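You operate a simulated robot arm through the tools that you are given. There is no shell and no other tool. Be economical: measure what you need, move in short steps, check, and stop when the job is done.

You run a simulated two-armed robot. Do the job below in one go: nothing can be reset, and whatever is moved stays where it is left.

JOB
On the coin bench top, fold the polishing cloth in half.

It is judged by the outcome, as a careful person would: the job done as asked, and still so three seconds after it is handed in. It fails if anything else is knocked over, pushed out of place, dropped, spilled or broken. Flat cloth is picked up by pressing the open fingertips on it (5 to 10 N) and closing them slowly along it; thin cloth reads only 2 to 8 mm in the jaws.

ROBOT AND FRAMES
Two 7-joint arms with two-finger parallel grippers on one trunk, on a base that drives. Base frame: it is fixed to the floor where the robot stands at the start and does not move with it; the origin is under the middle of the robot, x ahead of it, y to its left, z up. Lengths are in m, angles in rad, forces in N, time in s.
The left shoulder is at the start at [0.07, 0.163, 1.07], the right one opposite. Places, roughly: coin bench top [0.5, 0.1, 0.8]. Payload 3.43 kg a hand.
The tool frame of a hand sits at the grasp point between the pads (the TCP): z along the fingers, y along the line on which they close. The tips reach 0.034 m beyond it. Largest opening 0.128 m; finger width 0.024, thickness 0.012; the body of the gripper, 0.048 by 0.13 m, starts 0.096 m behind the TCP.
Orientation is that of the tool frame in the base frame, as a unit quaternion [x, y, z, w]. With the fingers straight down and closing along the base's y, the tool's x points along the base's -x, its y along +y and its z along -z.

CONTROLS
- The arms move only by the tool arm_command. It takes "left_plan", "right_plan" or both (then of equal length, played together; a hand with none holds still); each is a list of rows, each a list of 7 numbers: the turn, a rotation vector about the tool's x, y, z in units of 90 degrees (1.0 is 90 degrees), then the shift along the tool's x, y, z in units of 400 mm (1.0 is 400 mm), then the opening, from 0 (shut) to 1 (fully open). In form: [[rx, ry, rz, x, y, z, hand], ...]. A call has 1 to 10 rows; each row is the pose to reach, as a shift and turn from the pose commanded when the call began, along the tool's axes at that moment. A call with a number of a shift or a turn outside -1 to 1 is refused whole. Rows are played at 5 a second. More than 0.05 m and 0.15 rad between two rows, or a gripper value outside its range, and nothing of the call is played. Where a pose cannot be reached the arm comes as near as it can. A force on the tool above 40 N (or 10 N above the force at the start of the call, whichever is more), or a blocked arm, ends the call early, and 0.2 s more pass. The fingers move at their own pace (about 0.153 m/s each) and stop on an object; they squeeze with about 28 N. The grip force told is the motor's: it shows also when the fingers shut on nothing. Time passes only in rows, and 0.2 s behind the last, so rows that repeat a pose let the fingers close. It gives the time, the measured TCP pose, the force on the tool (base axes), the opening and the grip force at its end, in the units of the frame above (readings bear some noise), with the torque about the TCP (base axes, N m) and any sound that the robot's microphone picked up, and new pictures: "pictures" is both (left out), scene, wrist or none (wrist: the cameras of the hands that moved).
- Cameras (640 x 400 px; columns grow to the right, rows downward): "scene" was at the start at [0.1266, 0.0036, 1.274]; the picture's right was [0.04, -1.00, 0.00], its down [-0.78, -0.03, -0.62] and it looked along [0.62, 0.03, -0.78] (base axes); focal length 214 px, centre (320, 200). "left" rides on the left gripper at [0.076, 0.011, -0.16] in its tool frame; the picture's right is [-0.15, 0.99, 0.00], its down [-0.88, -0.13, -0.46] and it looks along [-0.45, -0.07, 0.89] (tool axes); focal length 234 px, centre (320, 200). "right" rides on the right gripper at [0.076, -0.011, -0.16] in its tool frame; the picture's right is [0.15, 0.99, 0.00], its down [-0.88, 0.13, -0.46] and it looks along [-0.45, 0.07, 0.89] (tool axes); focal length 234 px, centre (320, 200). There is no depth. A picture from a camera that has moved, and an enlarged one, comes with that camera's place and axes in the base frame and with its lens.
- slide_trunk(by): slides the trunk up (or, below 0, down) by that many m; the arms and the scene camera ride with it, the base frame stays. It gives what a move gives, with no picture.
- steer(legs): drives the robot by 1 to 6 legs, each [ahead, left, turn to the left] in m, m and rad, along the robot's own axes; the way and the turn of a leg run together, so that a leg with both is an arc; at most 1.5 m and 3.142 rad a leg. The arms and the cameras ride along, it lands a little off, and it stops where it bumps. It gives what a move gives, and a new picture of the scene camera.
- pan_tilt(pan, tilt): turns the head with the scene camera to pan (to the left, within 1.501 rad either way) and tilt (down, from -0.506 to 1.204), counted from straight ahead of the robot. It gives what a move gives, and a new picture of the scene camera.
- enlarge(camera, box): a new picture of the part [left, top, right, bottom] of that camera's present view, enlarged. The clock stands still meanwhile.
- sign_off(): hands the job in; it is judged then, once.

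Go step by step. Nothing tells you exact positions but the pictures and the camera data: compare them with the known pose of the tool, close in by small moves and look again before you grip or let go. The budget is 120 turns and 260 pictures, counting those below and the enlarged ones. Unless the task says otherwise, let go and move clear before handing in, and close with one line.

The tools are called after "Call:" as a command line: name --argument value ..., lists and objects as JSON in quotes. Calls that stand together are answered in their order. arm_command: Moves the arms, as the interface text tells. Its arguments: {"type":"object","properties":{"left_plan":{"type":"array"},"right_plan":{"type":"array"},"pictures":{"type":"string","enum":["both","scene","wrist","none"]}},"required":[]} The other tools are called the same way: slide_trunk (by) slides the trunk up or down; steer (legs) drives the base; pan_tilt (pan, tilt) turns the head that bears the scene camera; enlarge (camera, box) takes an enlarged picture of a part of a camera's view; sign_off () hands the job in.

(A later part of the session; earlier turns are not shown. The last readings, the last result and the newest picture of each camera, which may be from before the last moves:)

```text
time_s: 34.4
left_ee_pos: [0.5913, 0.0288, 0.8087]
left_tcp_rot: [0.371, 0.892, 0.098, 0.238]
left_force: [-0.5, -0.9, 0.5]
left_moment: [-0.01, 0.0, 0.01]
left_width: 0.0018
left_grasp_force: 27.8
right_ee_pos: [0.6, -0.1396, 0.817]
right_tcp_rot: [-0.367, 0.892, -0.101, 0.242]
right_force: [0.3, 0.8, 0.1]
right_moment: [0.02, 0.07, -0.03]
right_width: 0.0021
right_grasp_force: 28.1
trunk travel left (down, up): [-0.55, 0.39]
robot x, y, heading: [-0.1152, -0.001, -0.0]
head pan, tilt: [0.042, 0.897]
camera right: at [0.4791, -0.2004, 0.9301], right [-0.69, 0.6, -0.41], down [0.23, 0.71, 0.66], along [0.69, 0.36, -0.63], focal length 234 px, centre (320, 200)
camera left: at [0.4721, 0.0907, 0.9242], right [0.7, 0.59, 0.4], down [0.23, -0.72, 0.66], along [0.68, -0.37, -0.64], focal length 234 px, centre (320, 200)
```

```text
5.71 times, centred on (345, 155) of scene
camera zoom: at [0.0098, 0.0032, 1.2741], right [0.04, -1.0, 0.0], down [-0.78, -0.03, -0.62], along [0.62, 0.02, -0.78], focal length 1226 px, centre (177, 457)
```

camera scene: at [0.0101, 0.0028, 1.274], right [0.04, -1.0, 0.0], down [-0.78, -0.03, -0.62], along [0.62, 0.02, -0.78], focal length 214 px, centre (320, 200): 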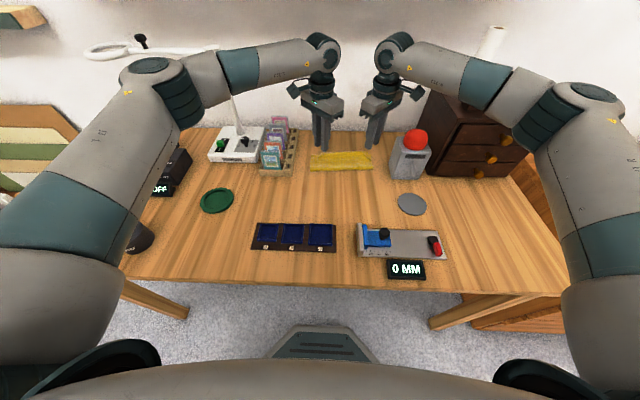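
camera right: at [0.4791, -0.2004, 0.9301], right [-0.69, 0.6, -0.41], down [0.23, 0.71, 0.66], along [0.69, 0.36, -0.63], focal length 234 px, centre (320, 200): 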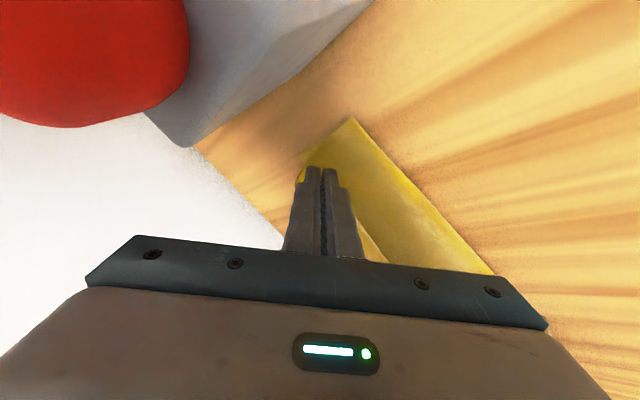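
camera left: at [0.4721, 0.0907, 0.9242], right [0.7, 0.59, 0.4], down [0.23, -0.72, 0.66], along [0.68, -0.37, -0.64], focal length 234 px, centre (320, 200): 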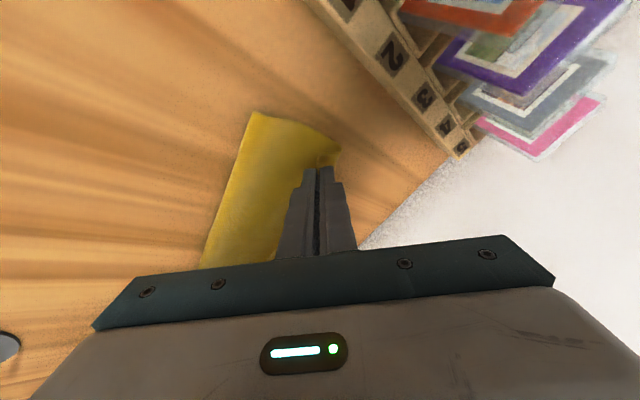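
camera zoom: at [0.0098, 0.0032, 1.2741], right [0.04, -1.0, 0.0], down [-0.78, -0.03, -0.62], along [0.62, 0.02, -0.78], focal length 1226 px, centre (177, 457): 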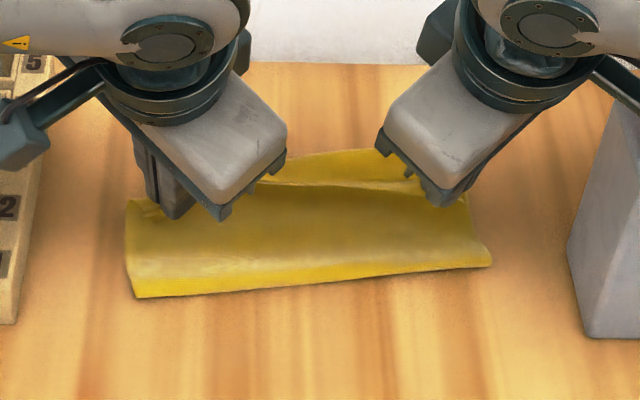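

Nearly down. I'll lower the rest, draw back slightly so the edge leans forward, then open slowly.

Call:
arm_command --left_plan '[[0, 0, 0, 0.004, -0.004, 0.009, 0.0], [0, 0, 0, 0.007, -0.007, 0.016, 0.0], [0, 0, 0, 0.015, -0.015, 0.01, 0.0], [0, 0, 0, 0.022, -0.022, 0.004, 0.0], [0, 0, 0, 0.022, -0.022, 0.004, 0.05], [0, 0, 0, 0.022, -0.022, 0.004, 0.1], [0, 0, 0, 0.022, -0.022, 0.004, 0.15], [0, 0, 0, 0.022, -0.022, 0.004, 0.15]]' --right_plan '[[0, 0, 0, 0.007, 0.007, 0.018, 0.0], [0, 0, 0, 0.014, 0.014, 0.034, 0.0], [0, 0, 0, 0.022, 0.022, 0.028, 0.0], [0, 0, 0, 0.029, 0.029, 0.022, 0.0], [0, 0, 0, 0.029, 0.029, 0.022, 0.05], [0, 0, 0, 0.029, 0.029, 0.022, 0.1], [0, 0, 0, 0.029, 0.029, 0.022, 0.15], [0, 0, 0, 0.029, 0.029, 0.022, 0.15]]' --pictures "wrist"

Call:
enlarge --camera "scene" --box '[290, 120, 400, 190]'

```text
time_s: 36.2
left_ee_pos: [0.5805, 0.0298, 0.8031]
left_tcp_rot: [0.371, 0.892, 0.097, 0.239]
left_force: [0.3, 0.6, 0.3]
left_moment: [0.02, 0.04, 0.03]
left_width: 0.0191
left_grasp_force: 0.1
right_ee_pos: [0.5894, -0.1395, 0.8011]
right_tcp_rot: [-0.367, 0.892, -0.101, 0.244]
right_force: [2.3, 0.0, 9.4]
right_moment: [0.08, -0.07, -0.03]
right_width: 0.0163
right_grasp_force: 0.1
trunk travel left (down, up): [-0.55, 0.39]
robot x, y, heading: [-0.1145, -0.0021, -0.002]
head pan, tilt: [0.042, 0.897]
camera right: at [0.4689, -0.2006, 0.9154], right [-0.69, 0.6, -0.41], down [0.23, 0.71, 0.66], along [0.69, 0.36, -0.63], focal length 234 px, centre (320, 200)
camera left: at [0.4615, 0.0916, 0.9182], right [0.7, 0.59, 0.4], down [0.23, -0.72, 0.66], along [0.68, -0.37, -0.64], focal length 234 px, centre (320, 200)
```

right: 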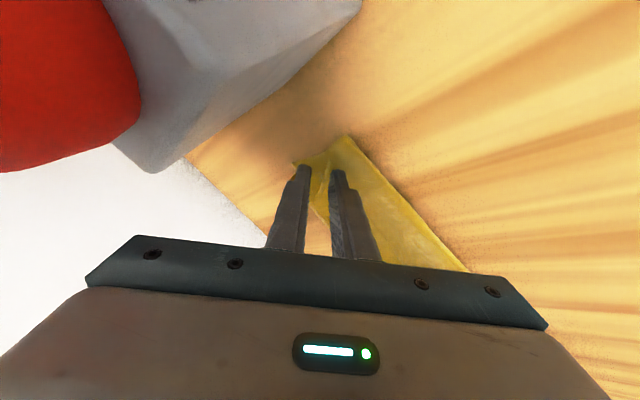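
left: 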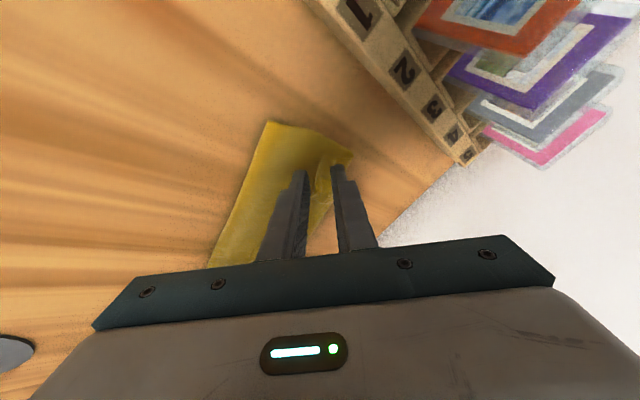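

```text
5.71 times, centred on (345, 155) of scene
camera zoom: at [0.0088, 0.0035, 1.2742], right [0.04, -1.0, 0.0], down [-0.78, -0.03, -0.62], along [0.62, 0.02, -0.78], focal length 1226 px, centre (177, 457)
```

zoom: 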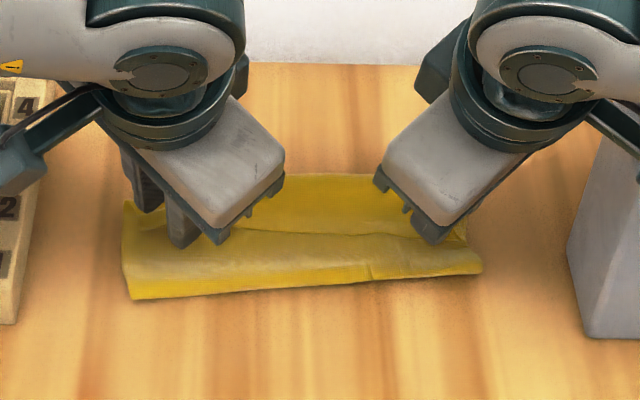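

Released. I'll raise both hands straight up, slowly at first, and look.

Call:
arm_command --left_plan '[[0, 0, 0, -0.007, 0.007, -0.017, 0.18], [0, 0, 0, -0.014, 0.014, -0.034, 0.2], [0, 0, 0, -0.035, 0.035, -0.087, 0.2], [0, 0, 0, -0.065, 0.065, -0.16, 0.2], [0, 0, 0, -0.0885, 0.0885, -0.2165, 0.2]]' --right_plan '[[0, 0, 0, -0.007, -0.007, -0.017, 0.18], [0, 0, 0, -0.014, -0.014, -0.034, 0.2], [0, 0, 0, -0.035, -0.035, -0.087, 0.2], [0, 0, 0, -0.065, -0.065, -0.16, 0.2], [0, 0, 0, -0.0885, -0.0885, -0.2165, 0.2]]' --pictures "none"

Call:
enlarge --camera "scene" --box '[300, 140, 384, 182]'

Call:
enlarge --camera "right" --box '[310, 60, 530, 250]'

Call:
enlarge --camera "left" --box '[150, 50, 350, 240]'

```text
time_s: 37.4
left_ee_pos: [0.5788, 0.0314, 0.9047]
left_tcp_rot: [0.372, 0.892, 0.098, 0.239]
left_force: [-0.2, -1.0, 0.2]
left_moment: [0.0, 0.05, 0.01]
left_width: 0.0255
left_grasp_force: 0.1
right_ee_pos: [0.5882, -0.1372, 0.9031]
right_tcp_rot: [-0.367, 0.892, -0.101, 0.243]
right_force: [0.8, 0.6, 0.9]
right_moment: [0.02, 0.01, -0.03]
right_width: 0.0255
right_grasp_force: 0.1
trunk travel left (down, up): [-0.55, 0.39]
robot x, y, heading: [-0.1158, -0.0013, -0.005]
head pan, tilt: [0.042, 0.897]
```

```text
7.62 times, centred on (342, 161) of scene
camera zoom: at [0.0088, 0.0035, 1.274], right [0.04, -1.0, 0.0], down [-0.78, -0.03, -0.62], along [0.62, 0.02, -0.78], focal length 1634 px, centre (152, 497)
```

zoom: 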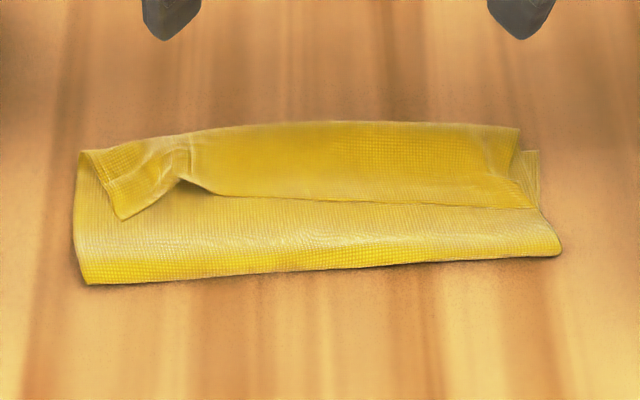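

```text
2.11 times, centred on (420, 155) of right
camera zoom: at [0.4666, -0.1985, 1.0167], right [-0.69, 0.6, -0.41], down [0.23, 0.71, 0.66], along [0.69, 0.36, -0.63], focal length 493 px, centre (110, 295)
```

zoom: 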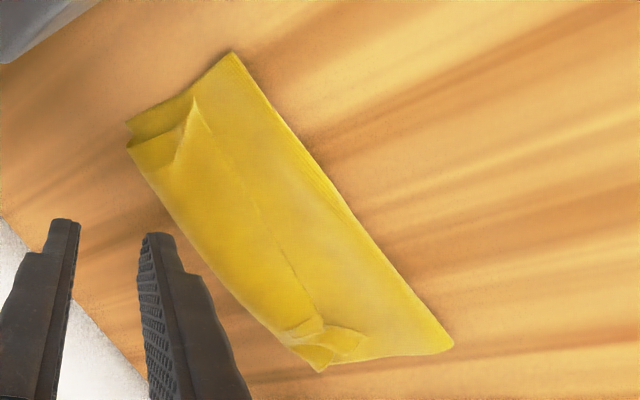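

```text
2.11 times, centred on (250, 145) of left
camera zoom: at [0.4612, 0.0921, 1.0188], right [0.7, 0.59, 0.4], down [0.23, -0.72, 0.66], along [0.68, -0.37, -0.64], focal length 493 px, centre (467, 316)
```

zoom: 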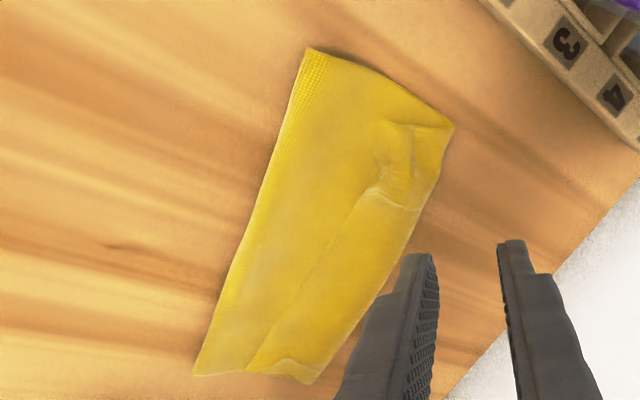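

The flap persisted: the crease stayed at x≈0.54 while the true middle is ≈0.51, so the excess ballooned forward. I'll re-pinch the same corners, pull the layer well back to reset the crease, then swing it over on a proper semicircle.

Call:
arm_command --left_plan '[[0.06, 0.06, 0, 0.016, -0.02, 0.05, 0.18], [0.12, 0.12, 0, 0.033, -0.04, 0.1, 0.18], [0.18, 0.18, 0, 0.05, -0.06, 0.155, 0.18], [0.237, 0.237, 0, 0.066, -0.08, 0.2145, 0.18], [0.237, 0.237, 0, 0.066, -0.08, 0.2145, 0.18]]' --right_plan '[[-0.054, 0.054, 0, 0.02, 0.014, 0.05, 0.18], [-0.108, 0.108, 0, 0.04, 0.028, 0.1, 0.18], [-0.162, 0.162, 0, 0.06, 0.043, 0.155, 0.18], [-0.213, 0.213, 0, 0.079, 0.058, 0.2125, 0.18], [-0.213, 0.213, 0, 0.079, 0.058, 0.2125, 0.18]]' --pictures "wrist"

```text
time_s: 38.6
left_ee_pos: [0.5852, 0.0247, 0.8097]
left_tcp_rot: [0.384, 0.923, 0.0, -0.002]
left_force: [-0.6, 0.2, -0.6]
left_moment: [-0.01, -0.03, 0.02]
left_width: 0.0232
left_grasp_force: 0.0
right_ee_pos: [0.599, -0.1472, 0.8089]
right_tcp_rot: [-0.381, 0.924, -0.011, 0.027]
right_force: [-1.1, -0.5, -0.6]
right_moment: [-0.02, -0.03, 0.0]
right_width: 0.023
right_grasp_force: 0.0
trunk travel left (down, up): [-0.55, 0.39]
robot x, y, heading: [-0.1164, -0.0002, -0.004]
head pan, tilt: [0.042, 0.897]
camera right: at [0.5438, -0.2074, 0.9658], right [-0.8, 0.6, -0.05], down [0.51, 0.71, 0.49], along [0.32, 0.36, -0.87], focal length 234 px, centre (320, 200)
camera left: at [0.5421, 0.0872, 0.9685], right [0.81, 0.59, 0.0], down [0.53, -0.72, 0.45], along [0.27, -0.37, -0.89], focal length 234 px, centre (320, 200)
```

right: 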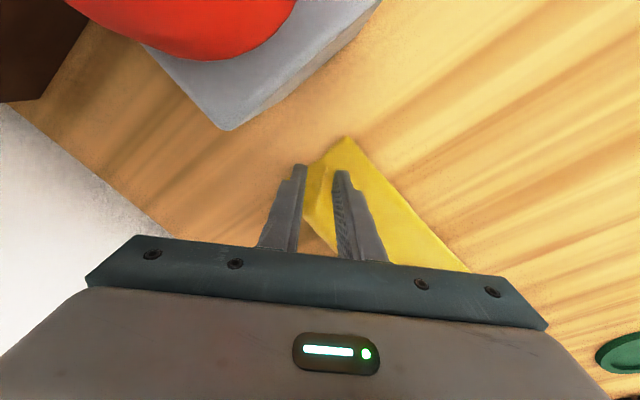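
left: 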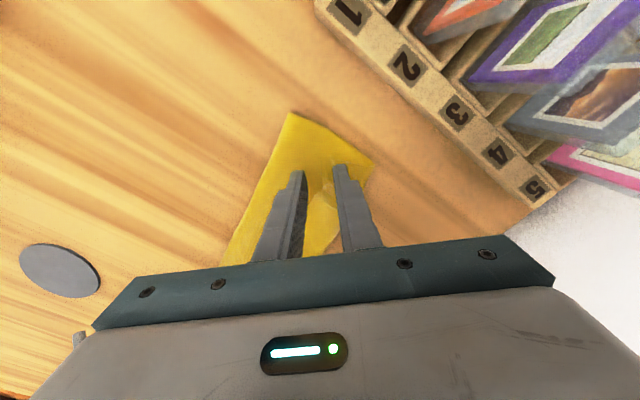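

Call:
arm_command --left_plan '[[0, 0, 0, 0, 0, 0.012, 0.18], [0, 0, 0, 0, 0, 0.022, 0.18], [0, 0, 0, 0, 0, 0.03, 0.18], [0, 0, 0, 0, 0, 0.033, 0.18]]' --right_plan '[[0, 0, 0, 0, 0.018, 0.01, 0.18], [0, 0, 0, 0, 0.018, 0.02, 0.18], [0, 0, 0, 0, 0.018, 0.027, 0.18], [0, 0, 0, 0, 0.018, 0.031, 0.18]]' --pictures "none"

```text
time_s: 39.6
left_ee_pos: [0.5855, 0.0257, 0.7956]
left_tcp_rot: [0.384, 0.923, -0.001, -0.002]
left_force: [0.1, -0.2, 2.1]
left_moment: [0.01, 0.0, 0.01]
left_width: 0.023
left_grasp_force: 0.0
right_ee_pos: [0.5944, -0.14, 0.7961]
right_tcp_rot: [-0.381, 0.924, -0.012, 0.027]
right_force: [-1.2, -1.6, 6.3]
right_moment: [0.04, 0.22, 0.0]
right_width: 0.0229
right_grasp_force: 0.1
trunk travel left (down, up): [-0.55, 0.39]
robot x, y, heading: [-0.1143, -0.0021, -0.001]
head pan, tilt: [0.042, 0.897]
```

Light contact on both, so I'll close slowly and then lift up and back gently.

Call:
arm_command --left_plan '[[0, 0, 0, 0, 0, 0.001, 0.16], [0, 0, 0, 0, 0, 0.001, 0.13], [0, 0, 0, 0, 0, 0.001, 0.1], [0, 0, 0, 0, 0, 0.001, 0.07], [0, 0, 0, 0, 0, 0.001, 0.04], [0, 0, 0, 0, 0, 0.001, 0.0], [0, 0, 0, 0, 0, 0.001, 0.0], [0, 0, 0, 0.01, -0.01, -0.04, 0.0], [0, 0, 0, 0.02, -0.02, -0.08, 0.0]]' --right_plan '[[0, 0, 0, 0, 0, -0.001, 0.16], [0, 0, 0, 0, 0, -0.001, 0.13], [0, 0, 0, 0, 0, -0.001, 0.1], [0, 0, 0, 0, 0, -0.001, 0.07], [0, 0, 0, 0, 0, -0.001, 0.04], [0, 0, 0, 0, 0, -0.001, 0.0], [0, 0, 0, 0, 0, -0.001, 0.0], [0, 0, 0, 0.01, 0.01, -0.04, 0.0], [0, 0, 0, 0.02, 0.02, -0.08, 0.0]]' --pictures "none"

Call:
enlarge --camera "scene" --box '[290, 120, 400, 190]'

```text
time_s: 41.6
left_ee_pos: [0.5754, 0.0258, 0.8277]
left_tcp_rot: [0.384, 0.923, -0.001, -0.002]
left_force: [-0.9, 0.2, 0.2]
left_moment: [0.02, -0.02, -0.01]
left_width: 0.0017
left_grasp_force: 28.1
right_ee_pos: [0.5817, -0.1402, 0.8275]
right_tcp_rot: [-0.381, 0.924, -0.012, 0.027]
right_force: [0.3, -0.5, 0.6]
right_moment: [-0.03, -0.03, -0.02]
right_width: 0.0017
right_grasp_force: 27.9
trunk travel left (down, up): [-0.55, 0.39]
robot x, y, heading: [-0.1186, 0.0003, -0.002]
head pan, tilt: [0.042, 0.897]
```

```text
5.71 times, centred on (345, 155) of scene
camera zoom: at [0.009, 0.0034, 1.274], right [0.04, -1.0, 0.0], down [-0.78, -0.03, -0.62], along [0.62, 0.02, -0.78], focal length 1226 px, centre (177, 457)
```

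zoom: 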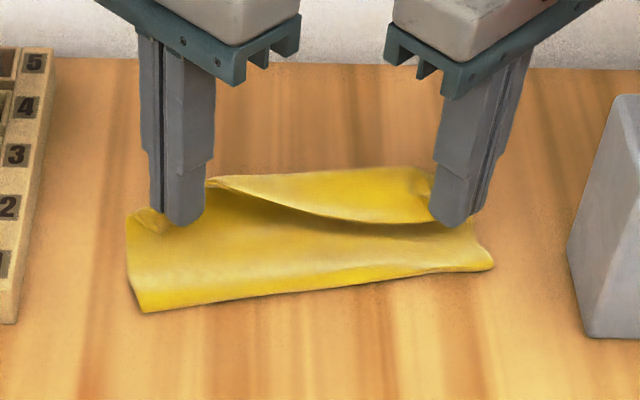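

Both hold. I'll swing the layer back toward me to reset the crease.

Call:
arm_command --left_plan '[[0, 0, 0, 0.035, -0.035, -0.0875, 0.0], [0, 0, 0, 0.08, -0.08, -0.1375, 0.0], [0, 0, 0, 0.133, -0.133, -0.1375, 0.0], [0, 0, 0, 0.186, -0.186, -0.0875, 0.0], [0, 0, 0, 0.221, -0.221, -0.025, 0.0], [0, 0, 0, 0.235, -0.235, 0.0, 0.0]]' --right_plan '[[0, 0, 0, 0.035, 0.035, -0.0875, 0.0], [0, 0, 0, 0.08, 0.08, -0.1375, 0.0], [0, 0, 0, 0.133, 0.133, -0.1375, 0.0], [0, 0, 0, 0.186, 0.186, -0.0875, 0.0], [0, 0, 0, 0.221, 0.221, -0.025, 0.0], [0, 0, 0, 0.235, 0.235, 0.0, 0.0]]' --pictures "wrist"

Call:
enlarge --camera "scene" --box '[280, 110, 410, 210]'

```text
time_s: 43.0
left_ee_pos: [0.4417, 0.0282, 0.8288]
left_tcp_rot: [0.384, 0.923, 0.0, -0.002]
left_force: [-0.4, 0.0, 0.0]
left_moment: [0.01, 0.0, 0.0]
left_width: 0.0018
left_grasp_force: 27.9
right_ee_pos: [0.4496, -0.14, 0.8184]
right_tcp_rot: [-0.381, 0.924, -0.011, 0.027]
right_force: [-0.7, 0.8, 0.0]
right_moment: [0.01, 0.03, -0.01]
right_width: 0.002
right_grasp_force: 28.4
trunk travel left (down, up): [-0.55, 0.39]
robot x, y, heading: [-0.1164, -0.0005, -0.006]
head pan, tilt: [0.042, 0.897]
camera right: at [0.3936, -0.2015, 0.9757], right [-0.8, 0.6, -0.05], down [0.51, 0.71, 0.49], along [0.32, 0.36, -0.87], focal length 234 px, centre (320, 200)
camera left: at [0.3973, 0.0891, 0.9885], right [0.81, 0.59, 0.0], down [0.53, -0.72, 0.45], along [0.27, -0.37, -0.89], focal length 234 px, centre (320, 200)
```

right: 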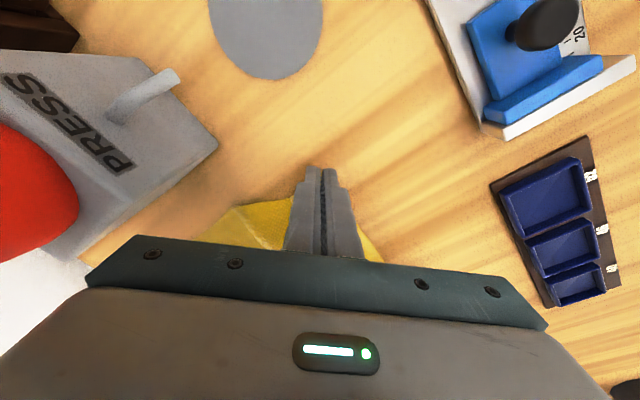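
left: 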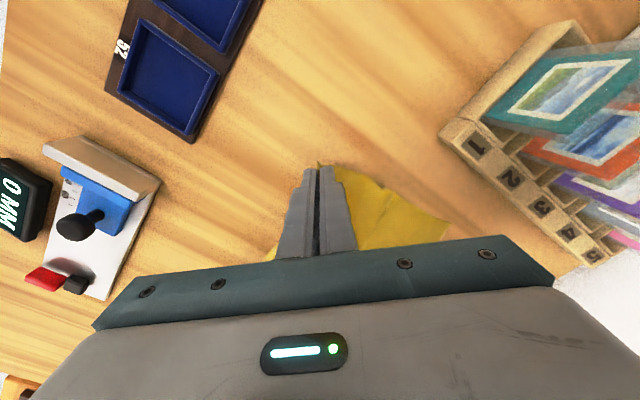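

```text
4.00 times, centred on (345, 160) of scene
camera zoom: at [0.0095, 0.0033, 1.2741], right [0.04, -1.0, 0.0], down [-0.78, -0.03, -0.62], along [0.62, 0.02, -0.78], focal length 858 px, centre (220, 360)
```

zoom: 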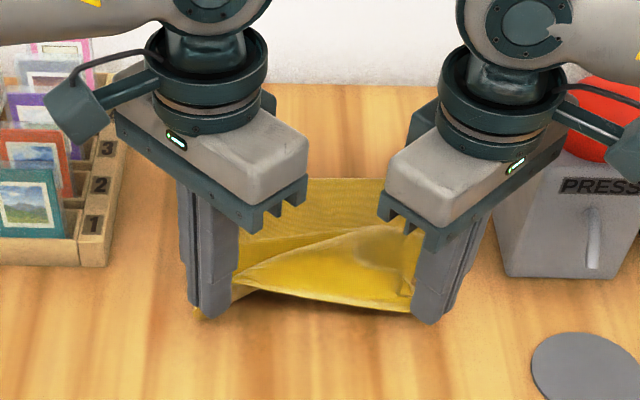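

Unfolded, and the pinch is now right at the edge. I'll draw it back a bit more to straighten the cloth.

Call:
arm_command --left_plan '[[0, 0, 0, 0.015, -0.015, 0.015, 0.0], [0, 0, 0, 0.03, -0.03, 0.03, 0.0], [0, 0, 0, 0.038, -0.038, 0.03, 0.0], [0, 0, 0, 0.038, -0.038, 0.03, 0.0]]' --right_plan '[[0, 0, 0, 0.018, 0.018, 0.01, 0.0], [0, 0, 0, 0.036, 0.036, 0.015, 0.0], [0, 0, 0, 0.05, 0.05, 0.015, 0.0], [0, 0, 0, 0.05, 0.05, 0.015, 0.0]]' --pictures "wrist"

Call:
enlarge --camera "scene" --box '[280, 110, 410, 210]'

```text
time_s: 44.0
left_ee_pos: [0.4218, 0.0267, 0.8156]
left_tcp_rot: [0.385, 0.923, -0.001, -0.003]
left_force: [0.3, -0.2, 0.3]
left_moment: [0.0, -0.01, 0.0]
left_width: 0.0017
left_grasp_force: 28.4
right_ee_pos: [0.4227, -0.1406, 0.8112]
right_tcp_rot: [-0.38, 0.924, -0.011, 0.027]
right_force: [0.7, 0.4, -0.1]
right_moment: [-0.05, 0.0, 0.04]
right_width: 0.0019
right_grasp_force: 28.5
trunk travel left (down, up): [-0.55, 0.39]
robot x, y, heading: [-0.1168, -0.0029, -0.007]
head pan, tilt: [0.042, 0.897]
camera right: at [0.3658, -0.2017, 0.9675], right [-0.8, 0.6, -0.05], down [0.51, 0.71, 0.49], along [0.32, 0.36, -0.87], focal length 234 px, centre (320, 200)
camera left: at [0.3769, 0.0883, 0.9754], right [0.81, 0.59, 0.0], down [0.53, -0.72, 0.45], along [0.27, -0.37, -0.89], focal length 234 px, centre (320, 200)
```

right: 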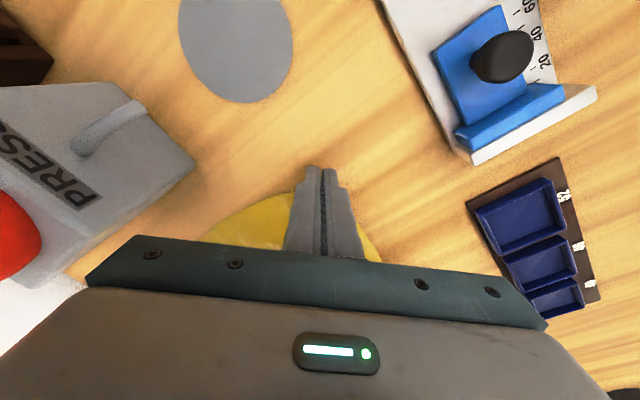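
left: 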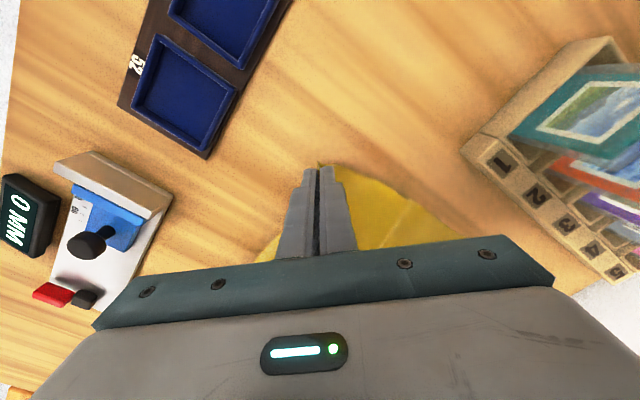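

```text
4.00 times, centred on (345, 160) of scene
camera zoom: at [0.0097, 0.0034, 1.274], right [0.04, -1.0, 0.0], down [-0.78, -0.03, -0.62], along [0.62, 0.02, -0.78], focal length 858 px, centre (220, 360)
```

zoom: 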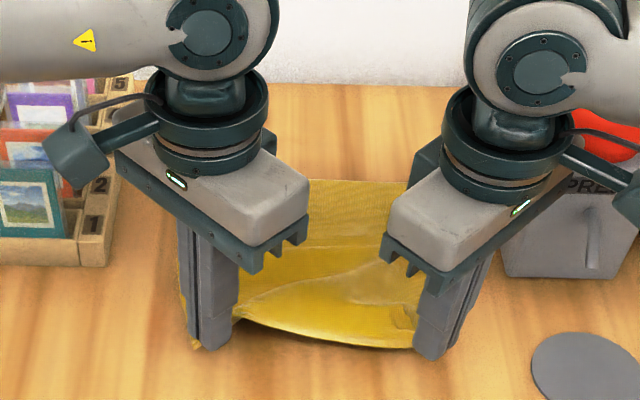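

Flat again, with the far edge at about 0.628. Now I'll do the proper swing, a semicircle about x≈0.515, starting with the first half.

Call:
arm_command --left_plan '[[0, 0, 0, -0.011, 0.017, -0.085, 0.0], [0, 0, 0, -0.057, 0.071, -0.1625, 0.0], [0, 0, 0, -0.127, 0.149, -0.205, 0.0], [0, 0, 0, -0.195, 0.223, -0.2, 0.0]]' --right_plan '[[0, 0, 0, -0.014, -0.014, -0.085, 0.0], [0, 0, 0, -0.064, -0.064, -0.1625, 0.0], [0, 0, 0, -0.138, -0.138, -0.205, 0.0], [0, 0, 0, -0.2086, -0.2086, -0.2, 0.0]]' --pictures "none"

Call:
enlarge --camera "scene" --box '[280, 110, 410, 210]'

```text
time_s: 45.0
left_ee_pos: [0.541, 0.0349, 0.8975]
left_tcp_rot: [0.385, 0.923, -0.001, -0.003]
left_force: [0.1, -1.6, -0.2]
left_moment: [-0.01, 0.02, -0.05]
left_width: 0.0017
left_grasp_force: 27.7
right_ee_pos: [0.5344, -0.1427, 0.8923]
right_tcp_rot: [-0.381, 0.924, -0.011, 0.026]
right_force: [-0.4, 1.4, 0.2]
right_moment: [0.04, 0.03, 0.01]
right_width: 0.0021
right_grasp_force: 27.8
trunk travel left (down, up): [-0.55, 0.39]
robot x, y, heading: [-0.1194, 0.0016, -0.002]
head pan, tilt: [0.042, 0.897]
```

```text
4.00 times, centred on (345, 160) of scene
camera zoom: at [0.0114, 0.0031, 1.2738], right [0.04, -1.0, 0.0], down [-0.78, -0.03, -0.62], along [0.62, 0.02, -0.78], focal length 858 px, centre (220, 360)
```

zoom: 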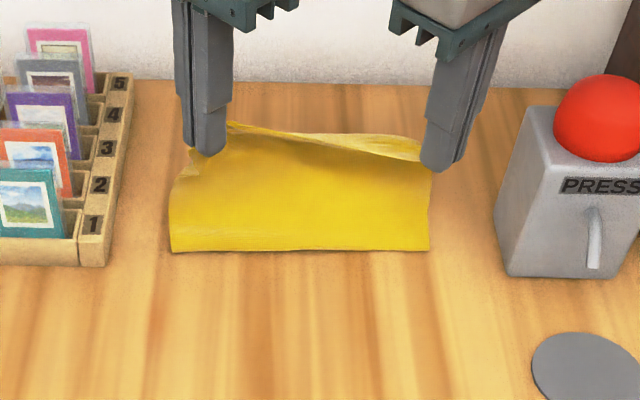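

The crease is square but still peeled up at about 0.535. I'll lower nearly straight down first so the loop lays itself back toward me, then check.

Call:
arm_command --left_plan '[[0, 0, 0, 0.014, -0.014, 0.06, 0.0], [0, 0, 0, 0.026, -0.026, 0.115, 0.0], [0, 0, 0, 0.03, -0.03, 0.145, 0.0], [0, 0, 0, 0.03, -0.03, 0.145, 0.0]]' --right_plan '[[0, 0, 0, 0.008, 0.008, 0.055, 0.0], [0, 0, 0, 0.016, 0.016, 0.105, 0.0], [0, 0, 0, 0.018, 0.018, 0.135, 0.0], [0, 0, 0, 0.018, 0.018, 0.135, 0.0]]' --pictures "wrist"

Call:
enlarge --camera "scene" --box '[280, 110, 410, 210]'

```text
time_s: 46.0
left_ee_pos: [0.5207, 0.0349, 0.8396]
left_tcp_rot: [0.384, 0.923, 0.0, -0.003]
left_force: [-0.8, 0.1, -0.6]
left_moment: [0.01, 0.01, -0.04]
left_width: 0.0018
left_grasp_force: 27.7
right_ee_pos: [0.526, -0.1416, 0.8415]
right_tcp_rot: [-0.38, 0.924, -0.011, 0.027]
right_force: [0.3, 0.0, 0.0]
right_moment: [0.04, -0.04, 0.01]
right_width: 0.0016
right_grasp_force: 27.6
trunk travel left (down, up): [-0.55, 0.39]
robot x, y, heading: [-0.118, 0.0016, -0.003]
head pan, tilt: [0.042, 0.897]
camera right: at [0.4704, -0.2024, 0.9987], right [-0.8, 0.6, -0.05], down [0.51, 0.71, 0.49], along [0.32, 0.36, -0.87], focal length 234 px, centre (320, 200)
camera left: at [0.4773, 0.0962, 1.0], right [0.81, 0.59, 0.0], down [0.53, -0.72, 0.45], along [0.27, -0.37, -0.89], focal length 234 px, centre (320, 200)
```

right: 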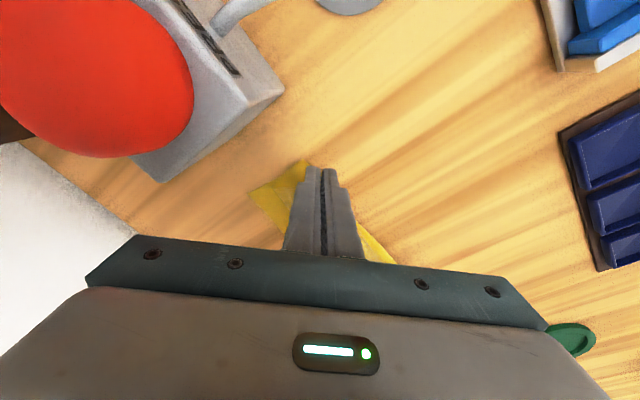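
left: 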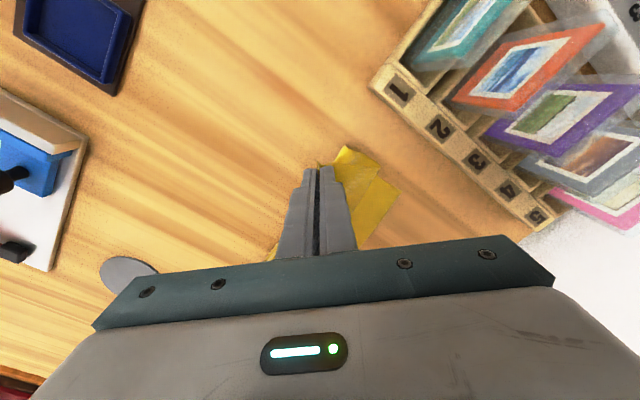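

```text
4.00 times, centred on (345, 160) of scene
camera zoom: at [0.0096, 0.0034, 1.2741], right [0.04, -1.0, 0.0], down [-0.78, -0.03, -0.62], along [0.62, 0.02, -0.78], focal length 858 px, centre (220, 360)
```

zoom: 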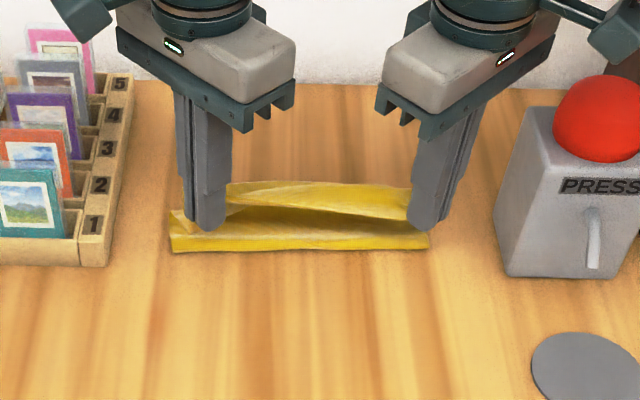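

The slack keeps going forward because the diagonal pinch sits too far in from the edge. I'll unfold the cloth flat again, let go, and regrip right at the edge with the hands unrotated.

Call:
arm_command --left_plan '[[0, 0, 0, 0.03, -0.03, -0.07, 0.0], [0, 0, 0, 0.08, -0.08, -0.1, 0.0], [0, 0, 0, 0.125, -0.125, -0.07, 0.0], [0, 0, 0, 0.16, -0.16, 0.0, 0.0], [0, 0, 0, 0.175, -0.175, 0.05, 0.0], [0, 0, 0, 0.185, -0.185, 0.085, 0.0]]' --right_plan '[[0, 0, 0, 0.03, 0.03, -0.07, 0.0], [0, 0, 0, 0.08, 0.08, -0.1, 0.0], [0, 0, 0, 0.125, 0.125, -0.07, 0.0], [0, 0, 0, 0.165, 0.165, 0.0, 0.0], [0, 0, 0, 0.182, 0.182, 0.05, 0.0], [0, 0, 0, 0.192, 0.192, 0.085, 0.0]]' --pictures "wrist"

Call:
enlarge --camera "scene" --box '[280, 110, 410, 210]'

```text
time_s: 47.4
left_ee_pos: [0.4158, 0.035, 0.8033]
left_tcp_rot: [0.385, 0.923, -0.001, -0.001]
left_force: [0.4, -0.6, -0.8]
left_moment: [-0.04, 0.03, 0.0]
left_width: 0.0015
left_grasp_force: 28.2
right_ee_pos: [0.4214, -0.1396, 0.8014]
right_tcp_rot: [-0.381, 0.924, -0.012, 0.026]
right_force: [0.5, 0.5, 0.2]
right_moment: [0.0, 0.01, 0.03]
right_width: 0.0017
right_grasp_force: 28.1
trunk travel left (down, up): [-0.55, 0.39]
robot x, y, heading: [-0.116, 0.0005, -0.004]
head pan, tilt: [0.042, 0.897]
camera right: at [0.3659, -0.2012, 0.9585], right [-0.8, 0.6, -0.05], down [0.51, 0.71, 0.49], along [0.32, 0.36, -0.87], focal length 234 px, centre (320, 200)
camera left: at [0.3725, 0.0961, 0.9632], right [0.8, 0.59, 0.0], down [0.53, -0.72, 0.45], along [0.27, -0.37, -0.89], focal length 234 px, centre (320, 200)
```

right: 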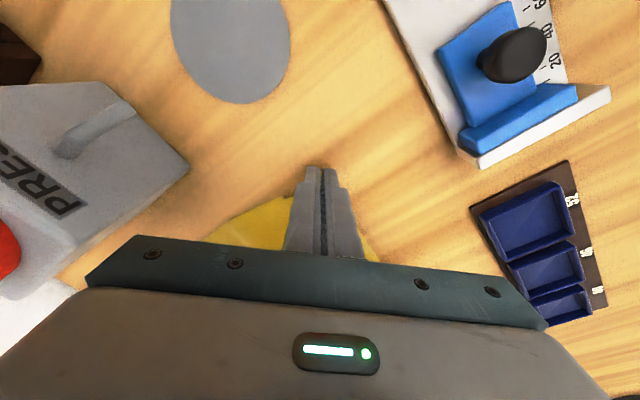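
left: 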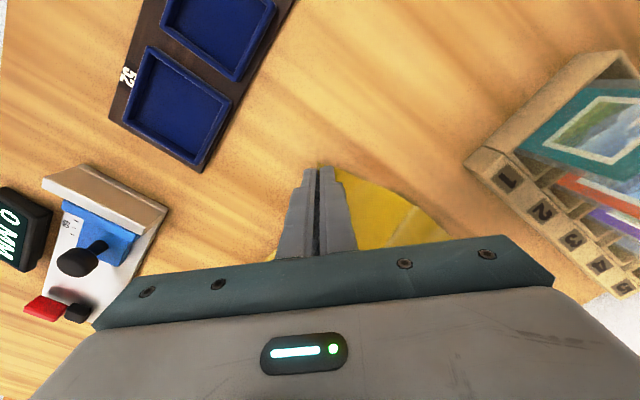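

```text
4.00 times, centred on (345, 160) of scene
camera zoom: at [0.0099, 0.0033, 1.2741], right [0.04, -1.0, 0.0], down [-0.78, -0.03, -0.62], along [0.62, 0.02, -0.78], focal length 858 px, centre (220, 360)
```

zoom: 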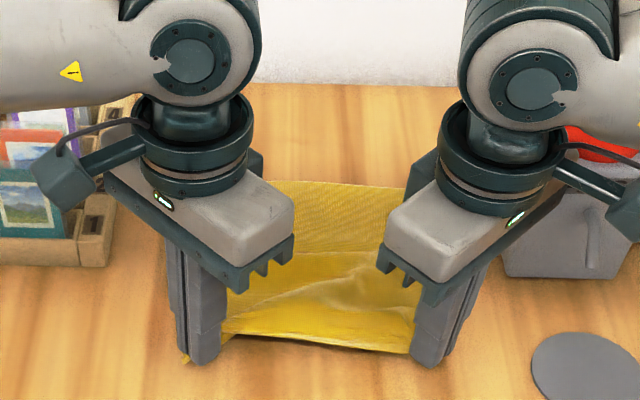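

I'll release the cloth flat and lift the hands clear to see it.

Call:
arm_command --left_plan '[[0, 0, 0, 0.004, -0.004, 0.012, 0.0], [0, 0, 0, 0.004, -0.004, 0.012, 0.06], [0, 0, 0, 0.004, -0.004, 0.012, 0.12], [0, 0, 0, 0.004, -0.004, 0.012, 0.15], [0, 0, 0, 0.004, -0.004, -0.02, 0.18], [0, 0, 0, 0.004, -0.004, -0.1, 0.18], [0, 0, 0, 0.004, -0.004, -0.2, 0.18], [0, 0, 0, 0.004, -0.004, -0.3, 0.18]]' --right_plan '[[0, 0, 0, 0.004, 0.004, 0.01, 0.0], [0, 0, 0, 0.004, 0.004, 0.01, 0.06], [0, 0, 0, 0.004, 0.004, 0.01, 0.12], [0, 0, 0, 0.004, 0.004, 0.01, 0.15], [0, 0, 0, 0.004, 0.004, -0.02, 0.18], [0, 0, 0, 0.004, 0.004, -0.1, 0.18], [0, 0, 0, 0.004, 0.004, -0.2, 0.18], [0, 0, 0, 0.004, 0.004, -0.3, 0.18]]' --pictures "wrist"

Call:
enlarge --camera "scene" --box '[280, 110, 410, 210]'

```text
time_s: 49.2
left_ee_pos: [0.417, 0.0346, 0.9264]
left_tcp_rot: [0.384, 0.923, -0.001, -0.002]
left_force: [1.0, 0.2, 0.2]
left_moment: [-0.03, -0.02, 0.01]
left_width: 0.023
left_grasp_force: 0.1
right_ee_pos: [0.4089, -0.1363, 0.9224]
right_tcp_rot: [-0.381, 0.924, -0.011, 0.027]
right_force: [-0.7, -0.4, 0.1]
right_moment: [-0.02, 0.0, 0.02]
right_width: 0.023
right_grasp_force: 0.1
trunk travel left (down, up): [-0.55, 0.39]
robot x, y, heading: [-0.1152, 0.0004, -0.004]
head pan, tilt: [0.042, 0.897]
camera right: at [0.3534, -0.1982, 1.0786], right [-0.8, 0.6, -0.05], down [0.5, 0.71, 0.49], along [0.32, 0.36, -0.87], focal length 234 px, centre (320, 200)
camera left: at [0.3717, 0.0965, 1.0865], right [0.81, 0.59, 0.0], down [0.53, -0.72, 0.45], along [0.27, -0.37, -0.89], focal length 234 px, centre (320, 200)
```

right: 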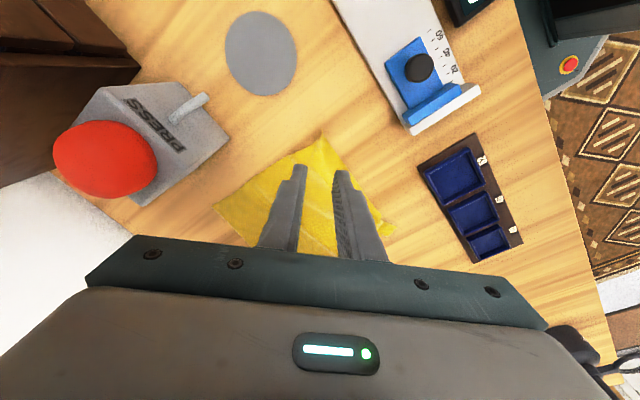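
left: 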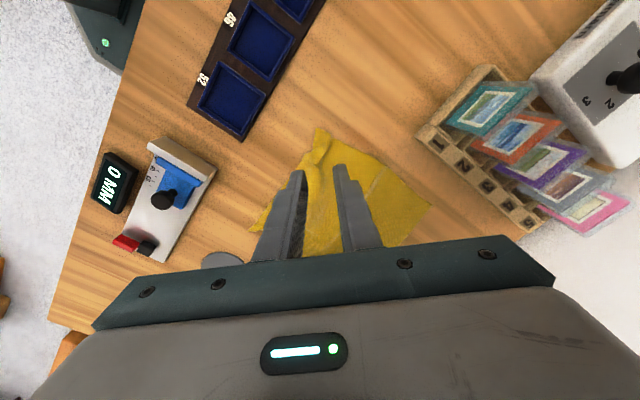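

```text
4.00 times, centred on (345, 160) of scene
camera zoom: at [0.0088, 0.0039, 1.274], right [0.04, -1.0, 0.0], down [-0.78, -0.03, -0.62], along [0.62, 0.02, -0.78], focal length 858 px, centre (220, 360)
```

zoom: 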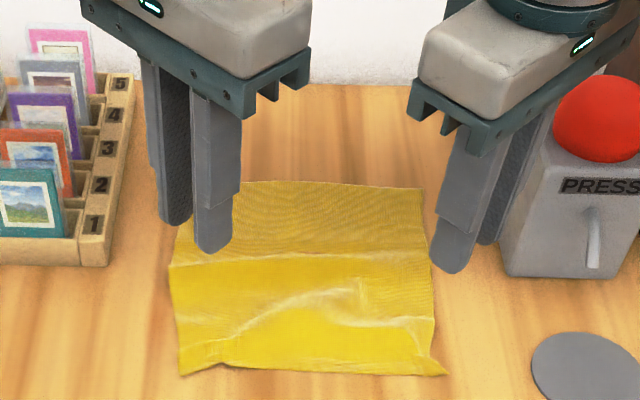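

The cloth is flat again, with near edge about x 0.40, far edge about 0.62, and a crease mark at 0.513, right in the middle. I'll turn the hands square, so they close along y, and come down over the near edge.

Call:
arm_command --left_plan '[[0, 0, -0.09, -0.003, -0.01, 0.02, 0.19], [0, 0, -0.18, -0.006, -0.02, 0.05, 0.19], [0, 0, -0.27, -0.009, -0.03, 0.08, 0.19], [0, 0, -0.36, -0.0135, -0.038, 0.11, 0.19], [0, 0, -0.45, -0.0135, -0.038, 0.15, 0.19], [0, 0, -0.5, -0.0135, -0.038, 0.18, 0.19]]' --right_plan '[[0, 0, 0.09, -0.003, 0, 0.02, 0.19], [0, 0, 0.18, -0.006, 0, 0.05, 0.19], [0, 0, 0.27, -0.01, 0, 0.08, 0.19], [0, 0, 0.36, -0.015, 0.0035, 0.11, 0.19], [0, 0, 0.45, -0.018, 0.0035, 0.15, 0.19], [0, 0, 0.5, -0.018, 0.0035, 0.18, 0.19]]' --pictures "both"

```text
time_s: 50.6
left_ee_pos: [0.4085, 0.0217, 0.8525]
left_tcp_rot: [0.0, 1.0, -0.001, -0.003]
left_force: [0.7, -0.5, 0.3]
left_moment: [-0.01, 0.0, -0.01]
left_width: 0.0248
left_grasp_force: 0.0
right_ee_pos: [0.4199, -0.1342, 0.8504]
right_tcp_rot: [0.003, 1.0, 0.0, 0.03]
right_force: [-0.1, 0.4, 0.2]
right_moment: [0.0, 0.03, -0.02]
right_width: 0.0244
right_grasp_force: 0.1
trunk travel left (down, up): [-0.55, 0.39]
robot x, y, heading: [-0.12, -0.0014, -0.002]
head pan, tilt: [0.042, 0.897]
camera scene: at [0.0098, 0.0032, 1.2741], right [0.04, -1.0, 0.0], down [-0.78, -0.03, -0.62], along [0.62, 0.02, -0.78], focal length 214 px, centre (320, 200)
camera right: at [0.3344, -0.144, 1.006], right [-0.14, 0.99, -0.01], down [0.85, 0.13, 0.51], along [0.5, 0.06, -0.86], focal length 234 px, centre (320, 200)
camera left: at [0.3343, 0.0336, 1.0122], right [0.15, 0.99, 0.0], down [0.88, -0.13, 0.45], along [0.45, -0.07, -0.89], focal length 234 px, centre (320, 200)
```

scene: 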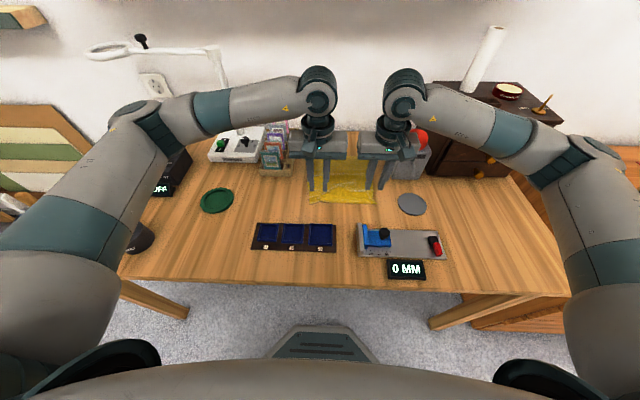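
right: 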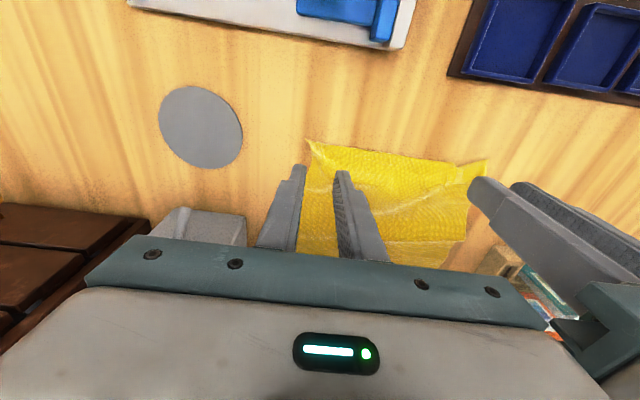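
left: 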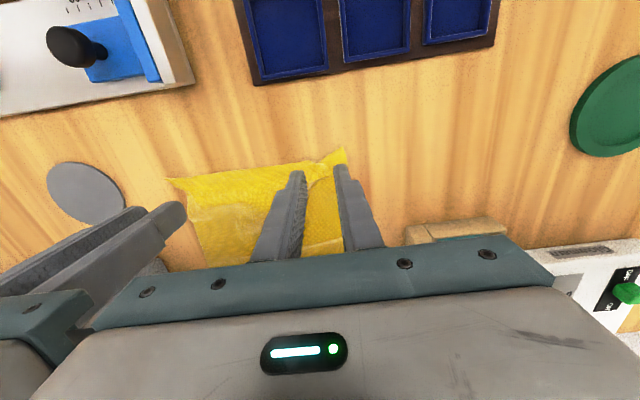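

Both hands are square and aligned with the near edge. I'll fine-adjust so the fingers just overlap the edge, and descend.

Call:
arm_command --left_plan '[[0, 0, 0, -0.005, 0, 0.04, 0.19], [0, 0, 0, -0.01, 0, 0.08, 0.19], [0, 0, 0, -0.011, 0, 0.115, 0.19]]' --right_plan '[[0, 0, 0, 0.01, 0.01, 0.04, 0.19], [0, 0, 0, 0.02, 0.01, 0.08, 0.19], [0, 0, 0, 0.0225, 0.01, 0.11, 0.19]]' --pictures "wrist"

```text
time_s: 51.4
left_ee_pos: [0.415, 0.0205, 0.8057]
left_tcp_rot: [0.001, 1.0, 0.0, -0.002]
left_force: [0.2, 0.4, 0.1]
left_moment: [-0.01, 0.0, -0.01]
left_width: 0.0244
left_grasp_force: 0.1
right_ee_pos: [0.414, -0.1305, 0.8075]
right_tcp_rot: [0.001, 1.0, 0.0, 0.03]
right_force: [-0.5, -0.4, 0.1]
right_moment: [0.01, 0.04, 0.0]
right_width: 0.0245
right_grasp_force: 0.1
trunk travel left (down, up): [-0.55, 0.39]
robot x, y, heading: [-0.1136, 0.001, 0.001]
head pan, tilt: [0.042, 0.897]
camera right: at [0.3279, -0.1409, 0.9621], right [-0.14, 0.99, -0.01], down [0.85, 0.13, 0.51], along [0.5, 0.07, -0.86], focal length 234 px, centre (320, 200)
camera left: at [0.3399, 0.0322, 0.9649], right [0.15, 0.99, 0.0], down [0.88, -0.13, 0.45], along [0.45, -0.07, -0.89], focal length 234 px, centre (320, 200)
```

right: 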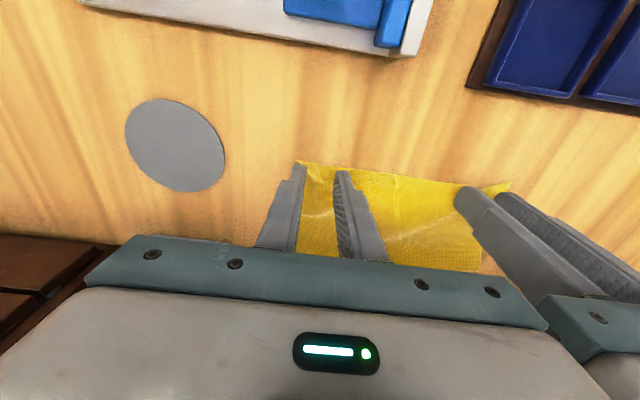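
left: 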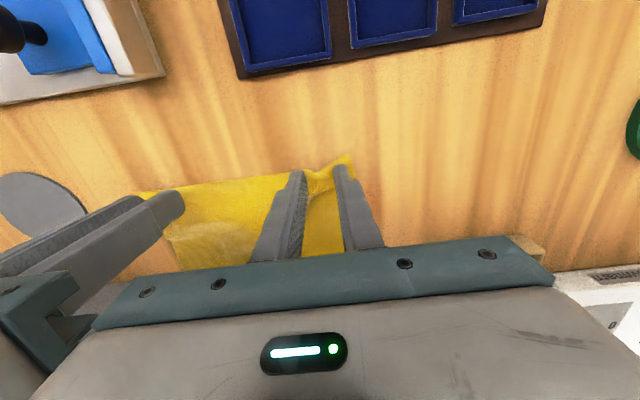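

The fingertips line up with the edge. I'll go in 3 mm and down to light contact.

Call:
arm_command --left_plan '[[0, 0, 0, -0.006, 0, 0.01, 0.19], [0, 0, 0, -0.006, 0, 0.018, 0.19], [0, 0, 0, -0.006, 0, 0.022, 0.19], [0, 0, 0, -0.006, 0, 0.024, 0.19]]' --right_plan '[[0, 0, 0, -0.008, 0, 0.01, 0.19], [0, 0, 0, -0.008, 0, 0.02, 0.19], [0, 0, 0, -0.008, 0, 0.025, 0.19], [0, 0, 0, -0.008, 0, 0.028, 0.19]]' --pictures "none"

```text
time_s: 52.4
left_ee_pos: [0.4147, 0.0201, 0.7969]
left_tcp_rot: [0.001, 1.0, -0.001, -0.002]
left_force: [0.5, 0.3, 0.3]
left_moment: [0.0, -0.04, 0.03]
left_width: 0.0242
left_grasp_force: 0.1
right_ee_pos: [0.4171, -0.1301, 0.7958]
right_tcp_rot: [0.002, 1.0, -0.001, 0.03]
right_force: [0.2, -0.4, 8.2]
right_moment: [-0.11, 0.07, -0.02]
right_width: 0.0245
right_grasp_force: 0.5
trunk travel left (down, up): [-0.55, 0.39]
robot x, y, heading: [-0.116, -0.0013, -0.002]
head pan, tilt: [0.042, 0.897]
```

Call:
arm_command --left_plan '[[0, 0, 0, 0, 0, 0.003, 0.19], [0, 0, 0, 0, 0, 0.005, 0.19]]' --pictures "none"

```text
time_s: 53.0
left_ee_pos: [0.4155, 0.0203, 0.7951]
left_tcp_rot: [0.002, 1.0, 0.0, -0.002]
left_force: [-1.1, 0.3, 2.5]
left_moment: [0.02, 0.01, 0.02]
left_width: 0.0243
left_grasp_force: 0.4
right_ee_pos: [0.4162, -0.1297, 0.7956]
right_tcp_rot: [0.002, 1.0, 0.0, 0.03]
right_force: [0.4, -0.3, 9.2]
right_moment: [-0.14, 0.03, 0.02]
right_width: 0.0245
right_grasp_force: 0.0
trunk travel left (down, up): [-0.55, 0.39]
robot x, y, heading: [-0.1213, 0.0016, -0.009]
head pan, tilt: [0.042, 0.897]
```

Contact on both, about 2.5 N and 9 N. I'll press the left a hair more and close slowly.

Call:
arm_command --left_plan '[[0, 0, 0, 0, 0, 0.0012, 0.17], [0, 0, 0, 0, 0, 0.0012, 0.14], [0, 0, 0, 0, 0, 0.0012, 0.11], [0, 0, 0, 0, 0, 0.0012, 0.08], [0, 0, 0, 0, 0, 0.0012, 0.05], [0, 0, 0, 0, 0, 0.0012, 0.02], [0, 0, 0, 0, 0, 0.0012, 0.0], [0, 0, 0, 0, 0, 0.0012, 0.0]]' --right_plan '[[0, 0, 0, 0, 0, -0.0005, 0.17], [0, 0, 0, 0, 0, -0.0005, 0.14], [0, 0, 0, 0, 0, -0.0005, 0.11], [0, 0, 0, 0, 0, -0.0005, 0.08], [0, 0, 0, 0, 0, -0.0005, 0.05], [0, 0, 0, 0, 0, -0.0005, 0.02], [0, 0, 0, 0, 0, -0.0005, 0.0], [0, 0, 0, 0, 0, -0.0005, 0.0]]' --pictures "wrist"

```text
time_s: 54.8
left_ee_pos: [0.4156, 0.0204, 0.7951]
left_tcp_rot: [0.002, 1.0, 0.001, -0.001]
left_force: [0.4, 1.0, 8.0]
left_moment: [0.03, 0.0, 0.0]
left_width: 0.0017
left_grasp_force: 28.6
right_ee_pos: [0.4158, -0.1284, 0.7957]
right_tcp_rot: [0.001, 1.0, 0.0, 0.029]
right_force: [-0.5, -0.5, 4.5]
right_moment: [-0.03, 0.02, -0.04]
right_width: 0.0015
right_grasp_force: 28.3
trunk travel left (down, up): [-0.55, 0.39]
robot x, y, heading: [-0.1163, 0.0005, -0.003]
head pan, tilt: [0.042, 0.897]
camera right: at [0.3309, -0.1403, 0.9506], right [-0.14, 0.99, -0.01], down [0.85, 0.13, 0.51], along [0.5, 0.06, -0.86], focal length 234 px, centre (320, 200)
camera left: at [0.3403, 0.0309, 0.9546], right [0.15, 0.99, 0.0], down [0.88, -0.13, 0.45], along [0.45, -0.07, -0.89], focal length 234 px, centre (320, 200)
```

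right: 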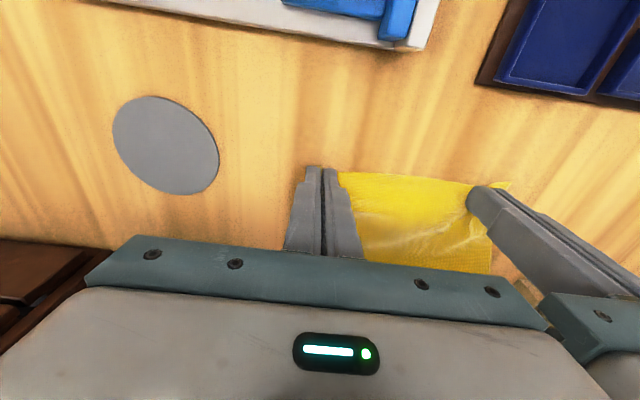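
left: 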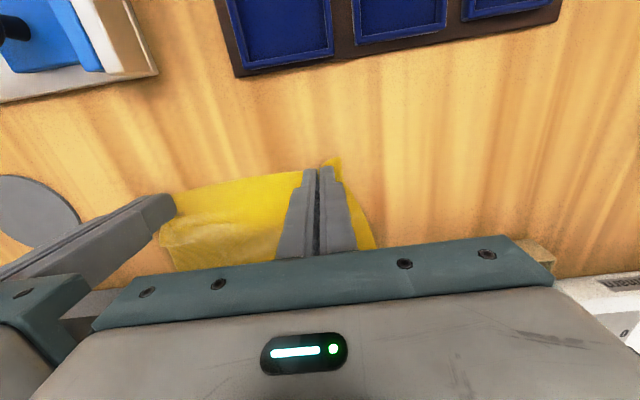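

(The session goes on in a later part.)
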